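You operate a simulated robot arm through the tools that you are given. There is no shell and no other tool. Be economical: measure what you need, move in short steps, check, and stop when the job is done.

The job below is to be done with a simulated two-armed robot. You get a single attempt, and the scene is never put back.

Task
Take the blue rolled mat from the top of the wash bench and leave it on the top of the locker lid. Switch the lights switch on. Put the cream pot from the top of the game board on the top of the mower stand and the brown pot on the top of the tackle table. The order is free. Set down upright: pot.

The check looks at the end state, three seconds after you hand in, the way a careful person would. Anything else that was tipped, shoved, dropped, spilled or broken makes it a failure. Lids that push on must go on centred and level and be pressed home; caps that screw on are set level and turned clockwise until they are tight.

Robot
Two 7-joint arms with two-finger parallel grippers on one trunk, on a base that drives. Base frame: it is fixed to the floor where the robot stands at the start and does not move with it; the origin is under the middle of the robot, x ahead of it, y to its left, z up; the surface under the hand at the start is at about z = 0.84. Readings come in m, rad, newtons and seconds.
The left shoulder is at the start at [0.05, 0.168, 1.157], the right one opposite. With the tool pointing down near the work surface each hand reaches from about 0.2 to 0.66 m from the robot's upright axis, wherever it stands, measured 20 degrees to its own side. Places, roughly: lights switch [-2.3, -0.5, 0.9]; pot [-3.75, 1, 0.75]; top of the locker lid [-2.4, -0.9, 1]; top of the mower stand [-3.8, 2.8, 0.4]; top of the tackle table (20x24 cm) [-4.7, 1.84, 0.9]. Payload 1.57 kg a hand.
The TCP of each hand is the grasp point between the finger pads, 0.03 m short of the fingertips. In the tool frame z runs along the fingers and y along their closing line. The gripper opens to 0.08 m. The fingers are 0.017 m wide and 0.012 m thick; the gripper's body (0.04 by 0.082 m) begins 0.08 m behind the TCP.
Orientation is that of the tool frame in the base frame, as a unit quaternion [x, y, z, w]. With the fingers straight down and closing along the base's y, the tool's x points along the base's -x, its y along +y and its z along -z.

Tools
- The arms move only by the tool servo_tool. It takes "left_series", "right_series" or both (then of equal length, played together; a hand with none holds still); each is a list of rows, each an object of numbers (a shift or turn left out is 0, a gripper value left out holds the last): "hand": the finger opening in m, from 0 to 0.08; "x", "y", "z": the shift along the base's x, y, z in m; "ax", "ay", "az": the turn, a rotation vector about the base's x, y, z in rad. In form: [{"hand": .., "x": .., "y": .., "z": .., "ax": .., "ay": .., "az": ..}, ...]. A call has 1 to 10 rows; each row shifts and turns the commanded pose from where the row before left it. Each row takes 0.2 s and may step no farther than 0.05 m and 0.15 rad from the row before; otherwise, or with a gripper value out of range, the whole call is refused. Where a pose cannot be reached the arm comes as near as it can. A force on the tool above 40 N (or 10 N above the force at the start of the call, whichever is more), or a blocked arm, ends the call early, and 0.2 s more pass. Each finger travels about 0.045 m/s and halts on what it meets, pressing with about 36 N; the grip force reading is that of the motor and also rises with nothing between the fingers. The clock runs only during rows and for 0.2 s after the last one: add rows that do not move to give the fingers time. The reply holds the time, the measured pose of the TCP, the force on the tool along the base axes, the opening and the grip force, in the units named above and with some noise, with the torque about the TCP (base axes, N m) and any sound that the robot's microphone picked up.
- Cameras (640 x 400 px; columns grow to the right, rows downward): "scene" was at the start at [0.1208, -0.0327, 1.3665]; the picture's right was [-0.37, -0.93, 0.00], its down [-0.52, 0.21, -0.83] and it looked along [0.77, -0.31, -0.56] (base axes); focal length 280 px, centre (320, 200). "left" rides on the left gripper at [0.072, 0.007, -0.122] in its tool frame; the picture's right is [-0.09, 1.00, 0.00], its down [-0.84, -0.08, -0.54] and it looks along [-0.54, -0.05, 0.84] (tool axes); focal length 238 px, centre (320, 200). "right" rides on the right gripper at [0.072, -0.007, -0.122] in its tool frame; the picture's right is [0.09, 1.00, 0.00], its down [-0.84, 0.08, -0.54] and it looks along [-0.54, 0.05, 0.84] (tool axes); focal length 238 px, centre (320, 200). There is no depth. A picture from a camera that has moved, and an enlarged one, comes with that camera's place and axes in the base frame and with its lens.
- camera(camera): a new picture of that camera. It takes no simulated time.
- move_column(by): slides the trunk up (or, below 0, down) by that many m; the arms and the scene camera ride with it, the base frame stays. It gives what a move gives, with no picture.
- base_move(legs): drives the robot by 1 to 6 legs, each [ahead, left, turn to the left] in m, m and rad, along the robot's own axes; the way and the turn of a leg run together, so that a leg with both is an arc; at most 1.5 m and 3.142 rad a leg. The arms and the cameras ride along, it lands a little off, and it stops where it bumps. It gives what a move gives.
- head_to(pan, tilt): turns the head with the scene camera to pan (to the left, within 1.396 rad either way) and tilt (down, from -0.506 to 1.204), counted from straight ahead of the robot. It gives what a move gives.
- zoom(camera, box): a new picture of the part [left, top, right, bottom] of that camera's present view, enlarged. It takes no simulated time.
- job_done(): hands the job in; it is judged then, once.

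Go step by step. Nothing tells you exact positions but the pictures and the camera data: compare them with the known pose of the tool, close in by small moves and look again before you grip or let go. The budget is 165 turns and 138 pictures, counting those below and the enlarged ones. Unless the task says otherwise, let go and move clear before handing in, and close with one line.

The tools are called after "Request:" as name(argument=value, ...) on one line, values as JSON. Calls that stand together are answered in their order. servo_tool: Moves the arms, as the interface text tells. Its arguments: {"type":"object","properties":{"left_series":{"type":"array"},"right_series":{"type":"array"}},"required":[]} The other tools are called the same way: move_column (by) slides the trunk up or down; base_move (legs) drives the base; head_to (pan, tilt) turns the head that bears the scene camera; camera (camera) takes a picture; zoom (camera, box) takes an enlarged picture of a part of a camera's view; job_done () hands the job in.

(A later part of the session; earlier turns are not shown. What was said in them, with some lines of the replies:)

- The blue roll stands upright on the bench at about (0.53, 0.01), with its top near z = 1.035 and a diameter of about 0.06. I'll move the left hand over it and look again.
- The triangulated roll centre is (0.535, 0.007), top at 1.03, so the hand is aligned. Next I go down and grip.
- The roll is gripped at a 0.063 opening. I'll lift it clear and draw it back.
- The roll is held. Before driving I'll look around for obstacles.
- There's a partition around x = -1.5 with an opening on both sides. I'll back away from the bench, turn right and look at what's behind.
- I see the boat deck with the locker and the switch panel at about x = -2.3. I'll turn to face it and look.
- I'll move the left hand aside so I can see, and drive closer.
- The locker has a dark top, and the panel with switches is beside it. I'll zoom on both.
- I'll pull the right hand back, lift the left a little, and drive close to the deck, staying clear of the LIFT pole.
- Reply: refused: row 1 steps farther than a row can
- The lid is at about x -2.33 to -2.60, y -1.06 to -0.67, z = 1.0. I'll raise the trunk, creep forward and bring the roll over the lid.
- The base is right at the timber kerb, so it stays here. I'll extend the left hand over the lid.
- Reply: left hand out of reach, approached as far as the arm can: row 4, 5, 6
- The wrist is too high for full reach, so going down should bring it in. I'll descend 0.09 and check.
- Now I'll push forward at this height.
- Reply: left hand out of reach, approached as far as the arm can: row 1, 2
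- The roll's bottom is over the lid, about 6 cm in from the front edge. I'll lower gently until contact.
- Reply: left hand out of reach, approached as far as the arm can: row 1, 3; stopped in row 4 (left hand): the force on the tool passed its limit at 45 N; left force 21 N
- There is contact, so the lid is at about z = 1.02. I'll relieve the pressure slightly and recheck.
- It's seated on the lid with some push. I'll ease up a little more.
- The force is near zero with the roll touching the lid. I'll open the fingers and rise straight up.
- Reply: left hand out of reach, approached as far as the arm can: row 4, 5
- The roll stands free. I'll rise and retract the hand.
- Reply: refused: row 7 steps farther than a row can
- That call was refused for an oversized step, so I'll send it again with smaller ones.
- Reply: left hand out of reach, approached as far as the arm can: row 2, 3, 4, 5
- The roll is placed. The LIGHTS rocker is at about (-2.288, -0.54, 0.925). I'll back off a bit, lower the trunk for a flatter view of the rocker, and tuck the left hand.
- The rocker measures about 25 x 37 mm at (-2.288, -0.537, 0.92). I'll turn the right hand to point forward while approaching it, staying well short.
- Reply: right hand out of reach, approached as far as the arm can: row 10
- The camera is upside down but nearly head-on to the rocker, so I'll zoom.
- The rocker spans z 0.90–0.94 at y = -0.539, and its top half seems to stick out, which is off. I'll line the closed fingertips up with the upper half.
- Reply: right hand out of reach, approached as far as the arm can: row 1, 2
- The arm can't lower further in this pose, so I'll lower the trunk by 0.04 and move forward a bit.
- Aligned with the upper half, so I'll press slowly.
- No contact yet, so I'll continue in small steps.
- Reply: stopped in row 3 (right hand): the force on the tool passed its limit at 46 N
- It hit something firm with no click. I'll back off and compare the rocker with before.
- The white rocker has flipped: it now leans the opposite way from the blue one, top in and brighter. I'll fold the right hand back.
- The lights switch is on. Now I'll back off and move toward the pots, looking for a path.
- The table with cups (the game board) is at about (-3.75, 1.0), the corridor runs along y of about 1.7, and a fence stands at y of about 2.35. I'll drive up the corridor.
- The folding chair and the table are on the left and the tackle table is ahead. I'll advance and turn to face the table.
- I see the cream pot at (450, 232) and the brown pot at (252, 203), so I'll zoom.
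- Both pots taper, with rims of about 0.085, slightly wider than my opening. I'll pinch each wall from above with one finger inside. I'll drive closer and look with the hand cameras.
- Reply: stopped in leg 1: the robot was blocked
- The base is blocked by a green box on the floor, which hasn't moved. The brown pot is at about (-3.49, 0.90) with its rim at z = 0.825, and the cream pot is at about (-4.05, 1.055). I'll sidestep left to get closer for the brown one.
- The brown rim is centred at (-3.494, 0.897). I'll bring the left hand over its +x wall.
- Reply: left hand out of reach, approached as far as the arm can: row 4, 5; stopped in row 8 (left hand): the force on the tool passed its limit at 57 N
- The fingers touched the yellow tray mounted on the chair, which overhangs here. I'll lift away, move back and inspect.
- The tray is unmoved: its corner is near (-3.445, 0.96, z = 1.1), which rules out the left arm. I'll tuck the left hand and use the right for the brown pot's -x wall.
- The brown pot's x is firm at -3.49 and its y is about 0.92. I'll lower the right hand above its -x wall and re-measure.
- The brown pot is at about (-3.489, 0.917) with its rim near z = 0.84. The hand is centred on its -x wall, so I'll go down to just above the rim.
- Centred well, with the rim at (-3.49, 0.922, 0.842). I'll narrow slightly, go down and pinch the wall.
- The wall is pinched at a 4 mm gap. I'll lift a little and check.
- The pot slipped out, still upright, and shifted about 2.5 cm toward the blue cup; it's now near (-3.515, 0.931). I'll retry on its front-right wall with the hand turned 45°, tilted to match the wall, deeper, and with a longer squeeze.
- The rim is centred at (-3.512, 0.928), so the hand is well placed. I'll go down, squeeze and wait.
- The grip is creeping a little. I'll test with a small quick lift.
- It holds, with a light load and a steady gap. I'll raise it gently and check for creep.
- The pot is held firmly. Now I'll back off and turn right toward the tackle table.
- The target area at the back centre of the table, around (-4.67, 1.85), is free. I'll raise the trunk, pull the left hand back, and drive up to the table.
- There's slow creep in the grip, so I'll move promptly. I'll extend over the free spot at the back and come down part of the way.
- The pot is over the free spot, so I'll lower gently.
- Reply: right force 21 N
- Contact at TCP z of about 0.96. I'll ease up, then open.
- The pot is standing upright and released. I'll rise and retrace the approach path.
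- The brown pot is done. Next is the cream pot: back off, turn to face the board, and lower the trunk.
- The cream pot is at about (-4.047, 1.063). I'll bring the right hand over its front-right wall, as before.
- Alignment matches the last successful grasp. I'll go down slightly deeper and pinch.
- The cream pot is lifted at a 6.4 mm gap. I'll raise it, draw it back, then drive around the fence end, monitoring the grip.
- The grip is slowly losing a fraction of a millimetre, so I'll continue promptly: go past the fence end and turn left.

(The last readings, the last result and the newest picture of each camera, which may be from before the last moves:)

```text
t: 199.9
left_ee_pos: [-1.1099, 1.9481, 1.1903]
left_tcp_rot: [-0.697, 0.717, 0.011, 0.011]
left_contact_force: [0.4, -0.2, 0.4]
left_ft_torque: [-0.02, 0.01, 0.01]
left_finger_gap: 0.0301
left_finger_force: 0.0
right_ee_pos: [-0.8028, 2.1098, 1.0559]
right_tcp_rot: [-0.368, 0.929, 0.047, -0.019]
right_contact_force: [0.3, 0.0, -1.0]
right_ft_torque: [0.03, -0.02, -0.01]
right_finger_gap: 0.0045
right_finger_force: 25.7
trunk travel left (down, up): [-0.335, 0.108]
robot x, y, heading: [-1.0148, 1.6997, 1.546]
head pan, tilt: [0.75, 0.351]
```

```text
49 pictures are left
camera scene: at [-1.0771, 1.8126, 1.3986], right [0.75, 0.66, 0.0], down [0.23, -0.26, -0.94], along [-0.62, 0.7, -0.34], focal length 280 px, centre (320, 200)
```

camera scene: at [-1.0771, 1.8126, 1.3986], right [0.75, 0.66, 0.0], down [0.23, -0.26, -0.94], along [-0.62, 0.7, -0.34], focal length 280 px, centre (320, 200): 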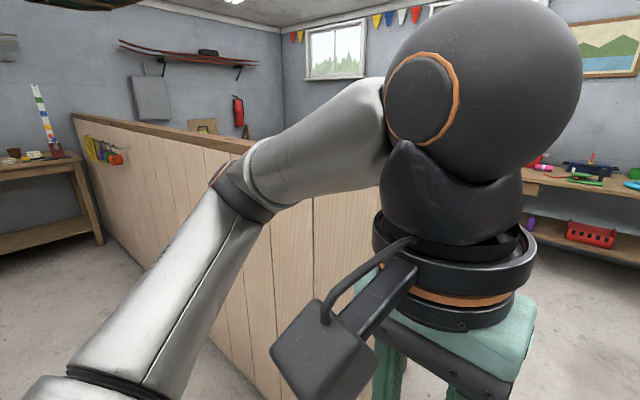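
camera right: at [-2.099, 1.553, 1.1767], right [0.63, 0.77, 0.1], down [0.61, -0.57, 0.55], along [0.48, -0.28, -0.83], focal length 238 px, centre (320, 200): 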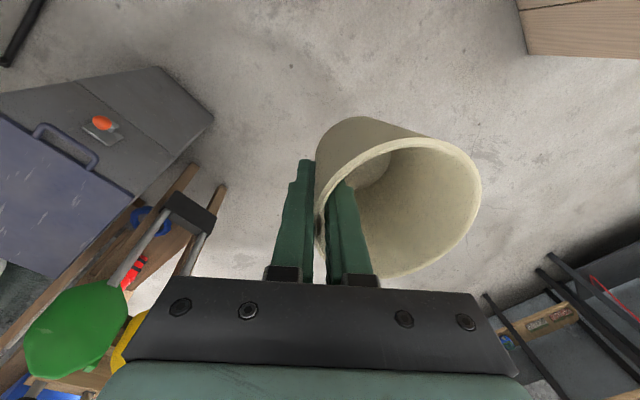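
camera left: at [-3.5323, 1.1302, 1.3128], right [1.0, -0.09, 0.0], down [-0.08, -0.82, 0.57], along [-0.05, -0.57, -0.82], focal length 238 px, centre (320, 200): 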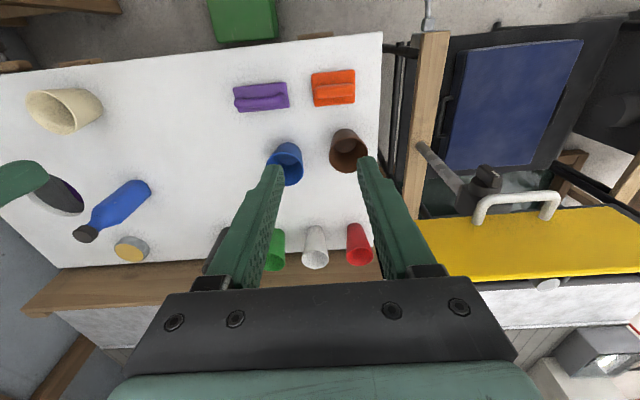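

Request:
camera(camera="right")

Request:
head_to(pan=1.3, tilt=0.3)

Request:
camera(camera="scene")

```text
48 pictures are left
camera right: at [-0.8428, 2.0484, 1.1768], right [-0.74, 0.66, 0.1], down [0.6, 0.59, 0.55], along [0.3, 0.47, -0.83], focal length 238 px, centre (320, 200)
```

right: 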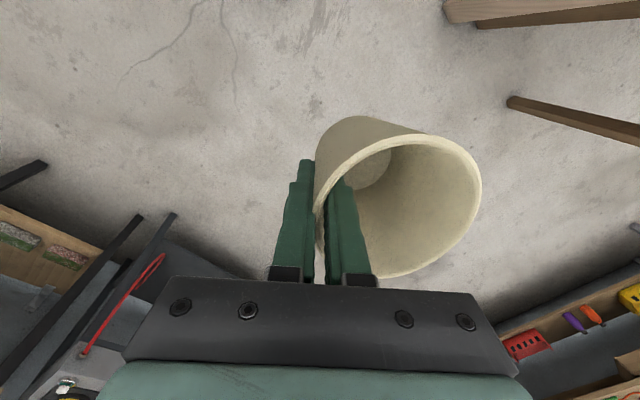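

```text
t: 200.8
left_ee_pos: [-1.1107, 1.9492, 1.1906]
left_tcp_rot: [-0.697, 0.717, 0.012, 0.011]
left_contact_force: [-0.7, 0.1, 0.5]
left_ft_torque: [0.04, 0.02, -0.01]
left_finger_gap: 0.0299
left_finger_force: 0.0
right_ee_pos: [-0.8037, 2.1116, 1.0537]
right_tcp_rot: [-0.366, 0.929, 0.045, -0.019]
right_contact_force: [0.0, 1.0, -2.2]
right_ft_torque: [-0.05, -0.04, 0.0]
right_finger_gap: 0.0049
right_finger_force: 25.0
trunk travel left (down, up): [-0.335, 0.108]
robot x, y, heading: [-1.0147, 1.7019, 1.543]
head pan, tilt: [1.3, 0.3]
```

```text
47 pictures are left
camera scene: at [-1.1046, 1.7702, 1.4034], right [0.29, 0.96, 0.0], down [0.28, -0.09, -0.96], along [-0.91, 0.28, -0.3], focal length 280 px, centre (320, 200)
```

scene: 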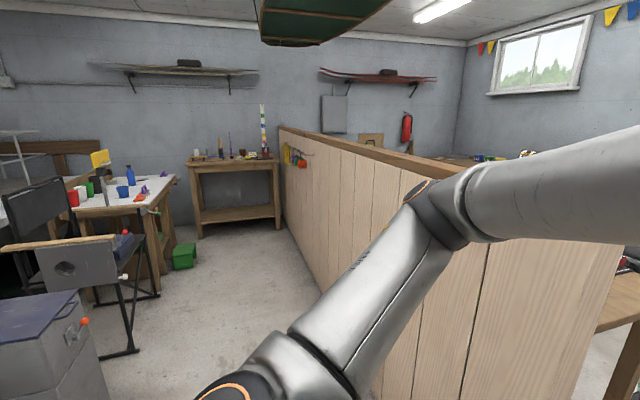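

The pot remains stable. A table stands behind the fence end near (-1.5, 2.5–3.0), so I'll move further up and look into the bay.

Request:
base_move(legs=[[1.45, -0.1, 0.03]])

Request:
camera(camera="scene")

```text
t: 207.9
left_ee_pos: [-1.0166, 3.3621, 1.191]
left_tcp_rot: [0.713, -0.701, -0.011, -0.011]
left_contact_force: [0.5, -0.2, -0.4]
left_ft_torque: [0.01, -0.02, 0.03]
left_finger_gap: 0.03
left_finger_force: 0.0
right_ee_pos: [-0.7188, 3.5369, 1.0545]
right_tcp_rot: [-0.387, 0.921, 0.046, -0.021]
right_contact_force: [0.0, -0.2, -0.8]
right_ft_torque: [-0.02, -0.04, -0.01]
right_finger_gap: 0.0047
right_finger_force: 25.0
trunk travel left (down, up): [-0.335, 0.108]
robot x, y, heading: [-0.9117, 3.122, 1.592]
head pan, tilt: [1.3, 0.3]
```

```text
46 pictures are left
camera scene: at [-1.0045, 3.1838, 1.4034], right [0.25, 0.97, 0.0], down [0.29, -0.07, -0.96], along [-0.93, 0.24, -0.3], focal length 280 px, centre (320, 200)
```

scene: 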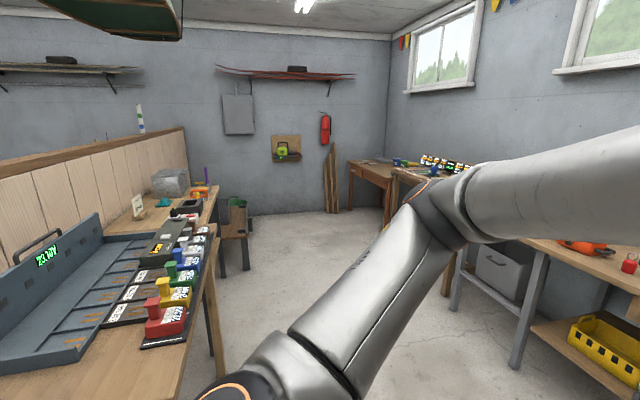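

The mower stand is the low stand past the table. I'll drive down the bay at about y = 3.55.

Request:
base_move(legs=[[0.42, 0, 0], [0, 0, 1.55], [1.5, 0, 0], [0.5, 0, 0]])

Request:
head_to(pan=0.4, tilt=0.6)

Request:
camera(camera="scene")

```text
t: 223.8
left_ee_pos: [-3.1362, 3.3912, 1.1914]
left_tcp_rot: [1.0, 0.007, -0.015, 0.0]
left_contact_force: [0.1, -0.1, -0.3]
left_ft_torque: [-0.02, -0.01, 0.03]
left_finger_gap: 0.0299
left_finger_force: 0.1
right_ee_pos: [-3.3095, 3.692, 1.0544]
right_tcp_rot: [0.923, -0.38, -0.018, 0.047]
right_contact_force: [0.2, 0.3, -0.4]
right_ft_torque: [0.03, -0.04, 0.04]
right_finger_gap: 0.0035
right_finger_force: 24.8
trunk travel left (down, up): [-0.335, 0.108]
robot x, y, heading: [-2.8931, 3.4984, -3.131]
head pan, tilt: [1.3, 0.3]
```

```text
t: 224.9
left_ee_pos: [-3.1344, 3.3916, 1.192]
left_tcp_rot: [1.0, 0.006, -0.016, 0.0]
left_contact_force: [-0.3, 0.1, -0.3]
left_ft_torque: [0.02, 0.02, -0.03]
left_finger_gap: 0.0299
left_finger_force: 0.1
right_ee_pos: [-3.3092, 3.6918, 1.0544]
right_tcp_rot: [0.923, -0.38, -0.019, 0.047]
right_contact_force: [0.9, -1.3, -0.6]
right_ft_torque: [0.03, -0.01, 0.01]
right_finger_gap: 0.0036
right_finger_force: 24.6
trunk travel left (down, up): [-0.335, 0.108]
robot x, y, heading: [-2.8935, 3.4964, -3.13]
head pan, tilt: [0.4, 0.6]
```

```text
45 pictures are left
camera scene: at [-3.0159, 3.4606, 1.3759], right [-0.4, 0.92, 0.0], down [0.52, 0.23, -0.83], along [-0.76, -0.33, -0.56], focal length 280 px, centre (320, 200)
```

scene: 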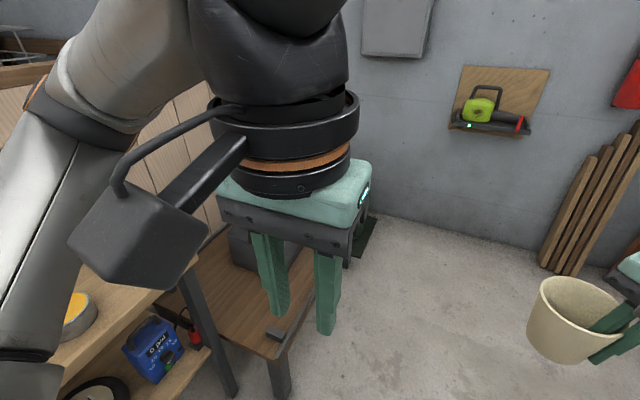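

The stand is low, with its front edge at y of about 3.13. I'll position in front of it facing -y.

Request:
base_move(legs=[[0.74, 0, 0], [0, 0, 1.56]])

Request:
head_to(pan=-0.1, tilt=0.8)

Request:
camera(camera="scene")

```text
t: 232.6
left_ee_pos: [-3.5109, 3.2393, 1.1899]
left_tcp_rot: [0.71, 0.704, -0.012, 0.011]
left_contact_force: [-0.4, -0.8, 0.9]
left_ft_torque: [0.03, 0.04, 0.03]
left_finger_gap: 0.0299
left_finger_force: 0.1
right_ee_pos: [-3.8145, 3.0707, 1.0558]
right_tcp_rot: [0.925, 0.376, 0.02, 0.046]
right_contact_force: [0.2, 0.0, -0.7]
right_ft_torque: [0.0, 0.03, 0.02]
right_finger_gap: 0.0033
right_finger_force: 24.4
trunk travel left (down, up): [-0.335, 0.108]
robot x, y, heading: [-3.6147, 3.482, -1.575]
head pan, tilt: [0.4, 0.6]
```

```text
t: 233.6
left_ee_pos: [-3.5111, 3.2376, 1.1911]
left_tcp_rot: [0.709, 0.705, -0.012, 0.013]
left_contact_force: [0.2, 0.0, 1.2]
left_ft_torque: [0.0, -0.02, 0.01]
left_finger_gap: 0.03
left_finger_force: 0.1
right_ee_pos: [-3.8155, 3.0708, 1.0552]
right_tcp_rot: [0.926, 0.375, 0.02, 0.046]
right_contact_force: [-0.2, -0.9, -1.0]
right_ft_torque: [0.03, 0.02, 0.01]
right_finger_gap: 0.0034
right_finger_force: 24.5
trunk travel left (down, up): [-0.335, 0.108]
robot x, y, heading: [-3.613, 3.4818, -1.577]
head pan, tilt: [-0.099, 0.799]
```

```text
44 pictures are left
camera scene: at [-3.6214, 3.3624, 1.359], right [-0.99, 0.1, 0.0], down [0.07, 0.71, -0.7], along [-0.07, -0.69, -0.72], focal length 280 px, centre (320, 200)
```

scene: 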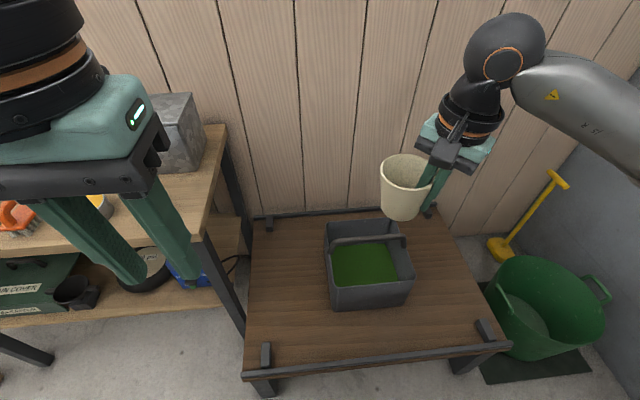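

There's a free strip on the stand's left side, around (-3.56, 2.92), with a tub in the middle. I'll shift left a bit and lower the trunk.

Request:
base_move(legs=[[0, 0.13, 0]])

Request:
move_column(by=-0.3)

Request:
camera(camera="scene")

```text
t: 235.4
left_ee_pos: [-3.3806, 3.2375, 1.1904]
left_tcp_rot: [0.71, 0.704, -0.012, 0.011]
left_contact_force: [-0.4, -0.3, -0.4]
left_ft_torque: [-0.04, 0.02, 0.01]
left_finger_gap: 0.03
left_finger_force: 0.0
right_ee_pos: [-3.6847, 3.07, 1.0553]
right_tcp_rot: [0.925, 0.376, 0.02, 0.046]
right_contact_force: [0.0, 0.3, -1.0]
right_ft_torque: [0.03, 0.01, -0.01]
right_finger_gap: 0.0034
right_finger_force: 24.7
trunk travel left (down, up): [-0.335, 0.108]
robot x, y, heading: [-3.483, 3.482, -1.575]
head pan, tilt: [-0.099, 0.799]
```

```text
t: 238.4
left_ee_pos: [-3.3806, 3.2384, 0.8906]
left_tcp_rot: [0.711, 0.703, -0.013, 0.01]
left_contact_force: [0.2, 0.6, -0.1]
left_ft_torque: [0.0, -0.01, 0.01]
left_finger_gap: 0.0301
left_finger_force: 0.0
right_ee_pos: [-3.6855, 3.0699, 0.7557]
right_tcp_rot: [0.926, 0.375, 0.02, 0.045]
right_contact_force: [0.8, 0.0, -1.3]
right_ft_torque: [0.04, 0.02, -0.02]
right_finger_gap: 0.0034
right_finger_force: 24.5
trunk travel left (down, up): [-0.035, 0.408]
robot x, y, heading: [-3.4816, 3.4854, -1.576]
head pan, tilt: [-0.099, 0.799]
```

```text
43 pictures are left
camera scene: at [-3.4915, 3.3616, 1.0591], right [-0.99, 0.11, 0.0], down [0.08, 0.71, -0.7], along [-0.07, -0.69, -0.72], focal length 280 px, centre (320, 200)
```

scene: 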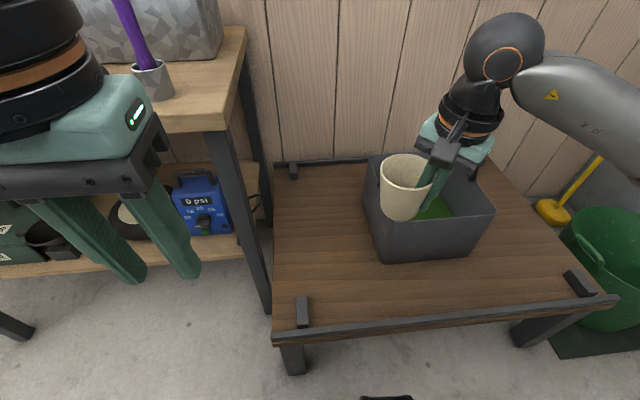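

The surface is at z of about 0.42. I'll move over (-3.555, 2.92) and lower part of the way.

Request:
servo_tool(right_series=[{"x": 0.034, "y": -0.03}, {"x": 0.034, "y": -0.03}, {"x": 0.034, "y": -0.03}, {"y": -0.029}, {"z": -0.04}, {"z": -0.04}, {"z": -0.04}, {"z": -0.04}, {"z": -0.03}, {}])

Request:
camera(camera="scene")

Request:
camera(camera="right")

```text
t: 240.6
left_ee_pos: [-3.3804, 3.2376, 0.8918]
left_tcp_rot: [0.71, 0.704, -0.012, 0.012]
left_contact_force: [0.1, -0.6, 0.7]
left_ft_torque: [-0.02, -0.02, 0.02]
left_finger_gap: 0.0301
left_finger_force: 0.1
right_ee_pos: [-3.5838, 2.9512, 0.5651]
right_tcp_rot: [0.926, 0.375, 0.02, 0.045]
right_contact_force: [-0.4, -0.6, -1.5]
right_ft_torque: [0.04, 0.03, -0.02]
right_finger_gap: 0.0034
right_finger_force: 24.6
trunk travel left (down, up): [-0.035, 0.408]
robot x, y, heading: [-3.4792, 3.4798, -1.58]
head pan, tilt: [-0.099, 0.799]
```

```text
42 pictures are left
camera scene: at [-3.4915, 3.3616, 1.059], right [-0.99, 0.11, 0.0], down [0.08, 0.71, -0.7], along [-0.07, -0.69, -0.72], focal length 280 px, centre (320, 200)
```

scene: 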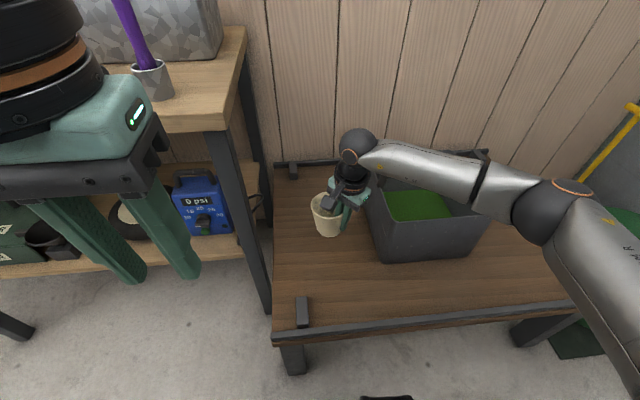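

```text
41 pictures are left
camera right: at [-3.5458, 3.0156, 0.688], right [0.76, -0.65, 0.1], down [-0.59, -0.6, 0.55], along [-0.29, -0.47, -0.83], focal length 238 px, centre (320, 200)
```

right: 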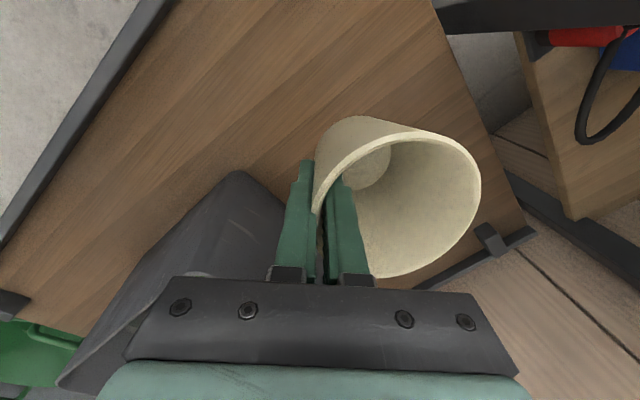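

The spot is clear. I'll shift 2 cm away from the tub and lower toward contact.

Request:
servo_tool(right_series=[{"x": 0.02, "z": -0.03}, {"z": -0.025}, {"z": -0.012}, {"z": -0.006}, {}])

Request:
zoom(camera="scene", box=[250, 120, 410, 280])

```text
t: 241.8
left_ee_pos: [-3.3806, 3.2385, 0.8902]
left_tcp_rot: [0.71, 0.704, -0.012, 0.011]
left_contact_force: [0.1, 0.4, -0.5]
left_ft_torque: [0.01, 0.0, -0.02]
left_finger_gap: 0.0299
left_finger_force: 0.1
right_ee_pos: [-3.5644, 2.9522, 0.4913]
right_tcp_rot: [0.926, 0.375, 0.02, 0.046]
right_contact_force: [0.5, 0.2, -0.7]
right_ft_torque: [0.04, 0.04, -0.01]
right_finger_gap: 0.0034
right_finger_force: 24.6
trunk travel left (down, up): [-0.035, 0.408]
robot x, y, heading: [-3.4822, 3.4822, -1.577]
head pan, tilt: [-0.099, 0.799]
```

```text
2.50 times, centred on (330, 200) of scene
camera zoom: at [-3.4915, 3.3616, 1.059], right [-0.99, 0.11, 0.0], down [0.08, 0.71, -0.7], along [-0.07, -0.69, -0.72], focal length 701 px, centre (295, 200)
```

zoom: 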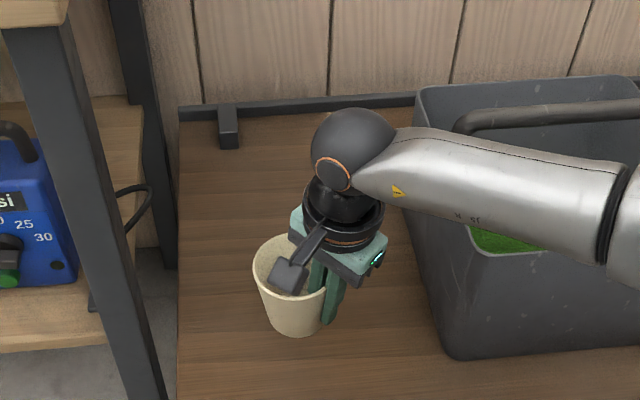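

Request:
servo_tool(right_series=[{"z": -0.006}, {"z": -0.005}, {"z": -0.005}, {"z": -0.004}, {}])

```text
t: 243.0
left_ee_pos: [-3.3811, 3.2386, 0.8907]
left_tcp_rot: [0.71, 0.704, -0.013, 0.012]
left_contact_force: [-0.3, 0.1, 1.0]
left_ft_torque: [0.01, -0.02, -0.03]
left_finger_gap: 0.0299
left_finger_force: 0.0
right_ee_pos: [-3.5629, 2.9516, 0.4719]
right_tcp_rot: [0.926, 0.374, 0.02, 0.045]
right_contact_force: [-0.5, -0.9, -1.8]
right_ft_torque: [0.04, 0.02, -0.05]
right_finger_gap: 0.0035
right_finger_force: 24.9
trunk travel left (down, up): [-0.035, 0.408]
robot x, y, heading: [-3.4792, 3.4828, -1.581]
head pan, tilt: [-0.099, 0.799]
```

Request:
servo_tool(right_series=[{"z": -0.005}, {"z": -0.005}, {"z": -0.004}, {"z": -0.003}, {}])

Request:
zoom(camera="scene", box=[250, 120, 410, 280])

```text
t: 244.2
left_ee_pos: [-3.381, 3.2384, 0.8913]
left_tcp_rot: [0.71, 0.704, -0.012, 0.013]
left_contact_force: [-0.3, -0.5, 0.0]
left_ft_torque: [0.02, 0.0, 0.0]
left_finger_gap: 0.03
left_finger_force: 0.1
right_ee_pos: [-3.5635, 2.9526, 0.4547]
right_tcp_rot: [0.925, 0.376, 0.02, 0.045]
right_contact_force: [0.5, -0.6, -0.8]
right_ft_torque: [0.02, -0.01, 0.01]
right_finger_gap: 0.0031
right_finger_force: 24.4
trunk travel left (down, up): [-0.035, 0.408]
robot x, y, heading: [-3.4831, 3.4837, -1.574]
head pan, tilt: [-0.099, 0.799]
```

```text
2.50 times, centred on (330, 200) of scene
camera zoom: at [-3.4915, 3.3616, 1.059], right [-0.99, 0.11, 0.0], down [0.08, 0.71, -0.7], along [-0.07, -0.69, -0.72], focal length 701 px, centre (295, 200)
```

zoom: 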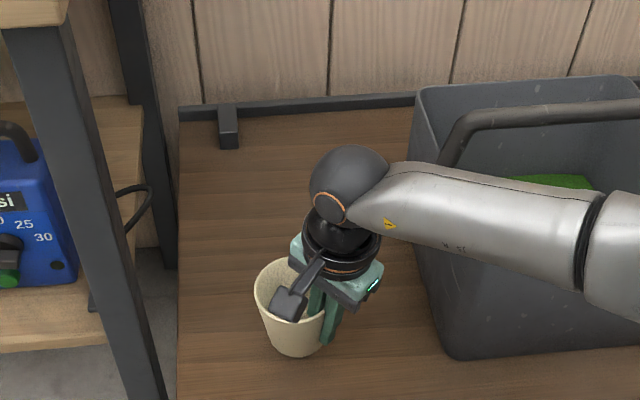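

Request:
servo_tool(right_series=[{"z": -0.005}, {"z": -0.004}, {"z": -0.004}, {"z": -0.003}, {}])

```text
t: 245.4
left_ee_pos: [-3.3809, 3.2373, 0.8911]
left_tcp_rot: [0.71, 0.704, -0.011, 0.011]
left_contact_force: [-0.7, -0.3, 0.1]
left_ft_torque: [-0.01, 0.01, 0.0]
left_finger_gap: 0.0302
left_finger_force: 0.0
right_ee_pos: [-3.5647, 2.9524, 0.4388]
right_tcp_rot: [0.926, 0.376, 0.02, 0.045]
right_contact_force: [-0.5, -1.1, -1.7]
right_ft_torque: [0.04, 0.01, -0.02]
right_finger_gap: 0.0035
right_finger_force: 24.7
trunk travel left (down, up): [-0.035, 0.408]
robot x, y, heading: [-3.4816, 3.4832, -1.58]
head pan, tilt: [-0.099, 0.799]
```

Request:
servo_tool(right_series=[{"z": -0.005}, {"z": -0.004}, {"z": -0.004}, {"z": -0.003}, {}])

Request:
camera(camera="scene")

Request:
camera(camera="left")

```text
t: 246.6
left_ee_pos: [-3.38, 3.2389, 0.8912]
left_tcp_rot: [0.71, 0.704, -0.012, 0.012]
left_contact_force: [0.8, 0.0, 0.5]
left_ft_torque: [-0.01, 0.02, -0.03]
left_finger_gap: 0.0303
left_finger_force: 0.0
right_ee_pos: [-3.5635, 2.9505, 0.4223]
right_tcp_rot: [0.926, 0.375, 0.019, 0.046]
right_contact_force: [0.5, 0.2, -1.8]
right_ft_torque: [0.04, 0.01, -0.02]
right_finger_gap: 0.0036
right_finger_force: 24.6
trunk travel left (down, up): [-0.035, 0.408]
robot x, y, heading: [-3.4799, 3.4829, -1.581]
head pan, tilt: [-0.099, 0.799]
```

```text
38 pictures are left
camera scene: at [-3.4915, 3.3616, 1.059], right [-0.99, 0.11, 0.0], down [0.08, 0.71, -0.7], along [-0.07, -0.69, -0.72], focal length 280 px, centre (320, 200)
```

scene: 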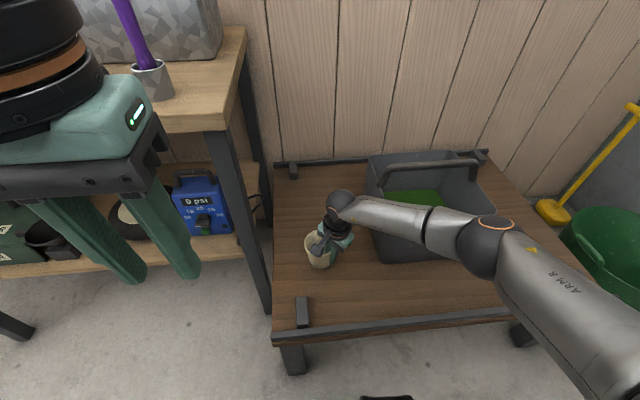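

```text
37 pictures are left
camera left: at [-3.375, 3.3127, 1.0106], right [0.99, -0.1, 0.0], down [-0.08, -0.82, 0.57], along [-0.06, -0.57, -0.82], focal length 238 px, centre (320, 200)
```

left: 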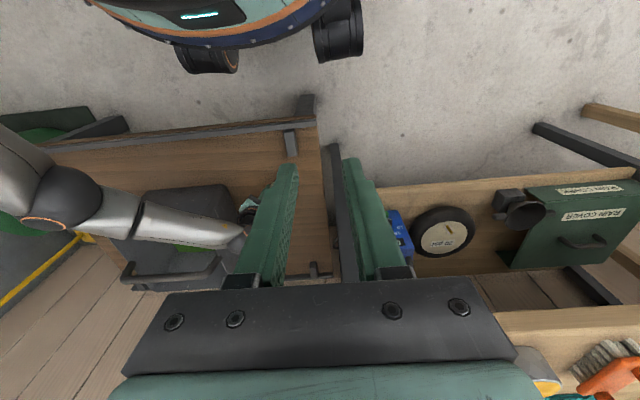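

The stand's surface is nearer z of about 0.36–0.38, so contact is close. I'll continue in small steps.

Request:
servo_tool(right_series=[{"z": -0.004}, {"z": -0.004}, {"z": -0.003}, {"z": -0.003}, {}])

Request:
zoom(camera="scene", box=[270, 170, 400, 300])

```text
t: 247.8
left_ee_pos: [-3.382, 3.2382, 0.8914]
left_tcp_rot: [0.711, 0.703, -0.012, 0.012]
left_contact_force: [-0.6, -0.3, 0.1]
left_ft_torque: [-0.02, 0.0, -0.03]
left_finger_gap: 0.03
left_finger_force: 0.0
right_ee_pos: [-3.5632, 2.95, 0.411]
right_tcp_rot: [0.926, 0.375, 0.018, 0.048]
right_contact_force: [-5.6, 2.5, 19.4]
right_ft_torque: [0.02, -0.77, 0.08]
right_finger_gap: 0.0035
right_finger_force: 24.6
trunk travel left (down, up): [-0.035, 0.408]
robot x, y, heading: [-3.4788, 3.485, -1.58]
head pan, tilt: [-0.099, 0.799]
```

```text
3.08 times, centred on (335, 235) of scene
camera zoom: at [-3.4915, 3.3631, 1.0595], right [-0.99, 0.11, 0.0], down [0.08, 0.71, -0.7], along [-0.07, -0.69, -0.72], focal length 863 px, centre (274, 92)
```

zoom: 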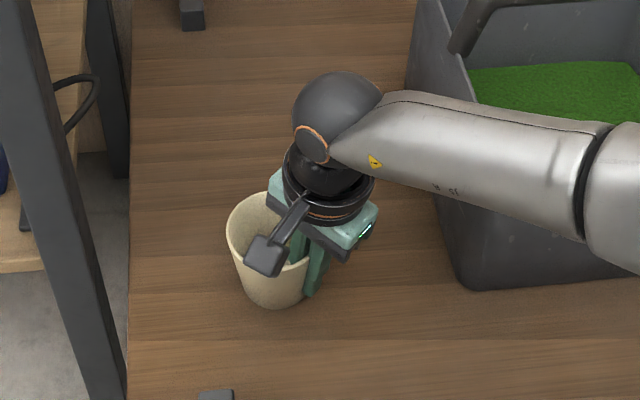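

Contact. I'll ease up and release.

Request:
servo_tool(right_series=[{"z": 0.003}, {}, {"hand": 0.02}, {}, {"hand": 0.042}, {}, {}])

Request:
camera(camera="right")

Request:
zoom(camera="scene", box=[270, 170, 400, 300])

```text
t: 249.4
left_ee_pos: [-3.3814, 3.2387, 0.8908]
left_tcp_rot: [0.71, 0.704, -0.012, 0.012]
left_contact_force: [0.0, -0.3, 0.8]
left_ft_torque: [0.01, -0.02, 0.01]
left_finger_gap: 0.0301
left_finger_force: 0.1
right_ee_pos: [-3.5637, 2.9515, 0.4118]
right_tcp_rot: [0.926, 0.375, 0.019, 0.046]
right_contact_force: [0.4, -0.4, 0.1]
right_ft_torque: [-0.02, 0.02, -0.02]
right_finger_gap: 0.0421
right_finger_force: 0.0
trunk travel left (down, up): [-0.035, 0.408]
robot x, y, heading: [-3.4806, 3.4824, -1.573]
head pan, tilt: [-0.099, 0.799]
```

```text
35 pictures are left
camera right: at [-3.5253, 3.0154, 0.5338], right [0.76, -0.65, 0.1], down [-0.59, -0.6, 0.55], along [-0.29, -0.47, -0.83], focal length 238 px, centre (320, 200)
```

right: 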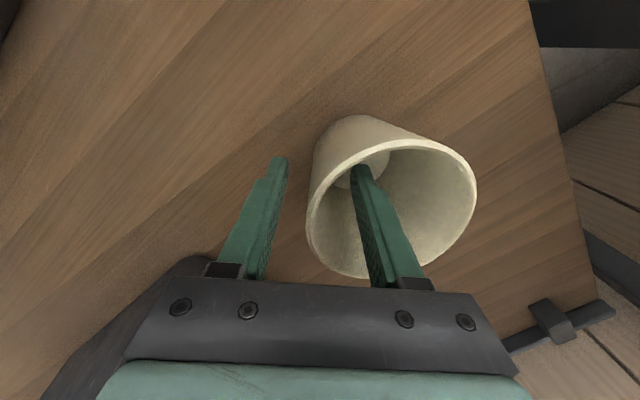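

```text
3.08 times, centred on (335, 235) of scene
camera zoom: at [-3.4915, 3.3617, 1.059], right [-0.99, 0.11, 0.0], down [0.08, 0.71, -0.7], along [-0.07, -0.69, -0.72], focal length 863 px, centre (274, 92)
```

zoom: 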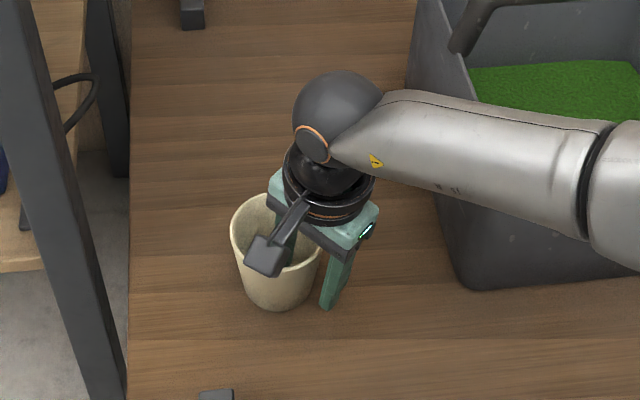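

It's released and upright. I'll rise straight up and withdraw.

Request:
servo_tool(right_series=[{"z": 0.02}, {"z": 0.03}, {"z": 0.04}, {"z": 0.045}, {"z": 0.045}, {"z": 0.045}, {"z": 0.045, "y": 0.02}, {"y": 0.045}, {"y": 0.045}, {}])

Request:
camera(camera="scene")

```text
t: 251.6
left_ee_pos: [-3.3821, 3.2381, 0.8905]
left_tcp_rot: [0.71, 0.704, -0.012, 0.011]
left_contact_force: [0.5, 0.3, 0.4]
left_ft_torque: [-0.01, 0.02, 0.01]
left_finger_gap: 0.03
left_finger_force: 0.0
right_ee_pos: [-3.5623, 3.0624, 0.6821]
right_tcp_rot: [0.926, 0.374, 0.019, 0.046]
right_contact_force: [0.2, 1.4, -0.4]
right_ft_torque: [0.01, 0.01, 0.01]
right_finger_gap: 0.042
right_finger_force: 0.1
trunk travel left (down, up): [-0.035, 0.408]
robot x, y, heading: [-3.482, 3.4804, -1.579]
head pan, tilt: [-0.099, 0.799]
```

```text
33 pictures are left
camera scene: at [-3.4915, 3.3617, 1.059], right [-0.99, 0.11, 0.0], down [0.08, 0.71, -0.7], along [-0.07, -0.69, -0.72], focal length 280 px, centre (320, 200)
```

scene: 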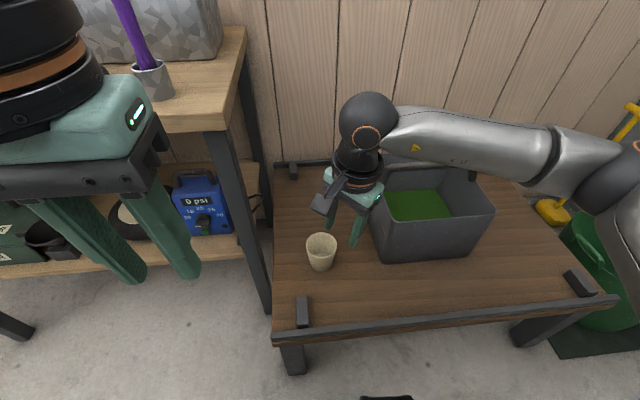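

The cream pot stands upright on the mower stand and both hands are clear. The roll, the switch and the brown pot are done too, so I'm handing in.

Request:
job_done()

```text
The job is handed in.
```

The blue roll is on the locker lid, the lights switch is on, the brown pot is on the tackle table and the cream pot is on the mower stand, both upright; I bumped the yellow tray on the folding chair once but it looked unmoved, and the brown pot slipped about 2.5 cm across the game board on the first try without tipping.
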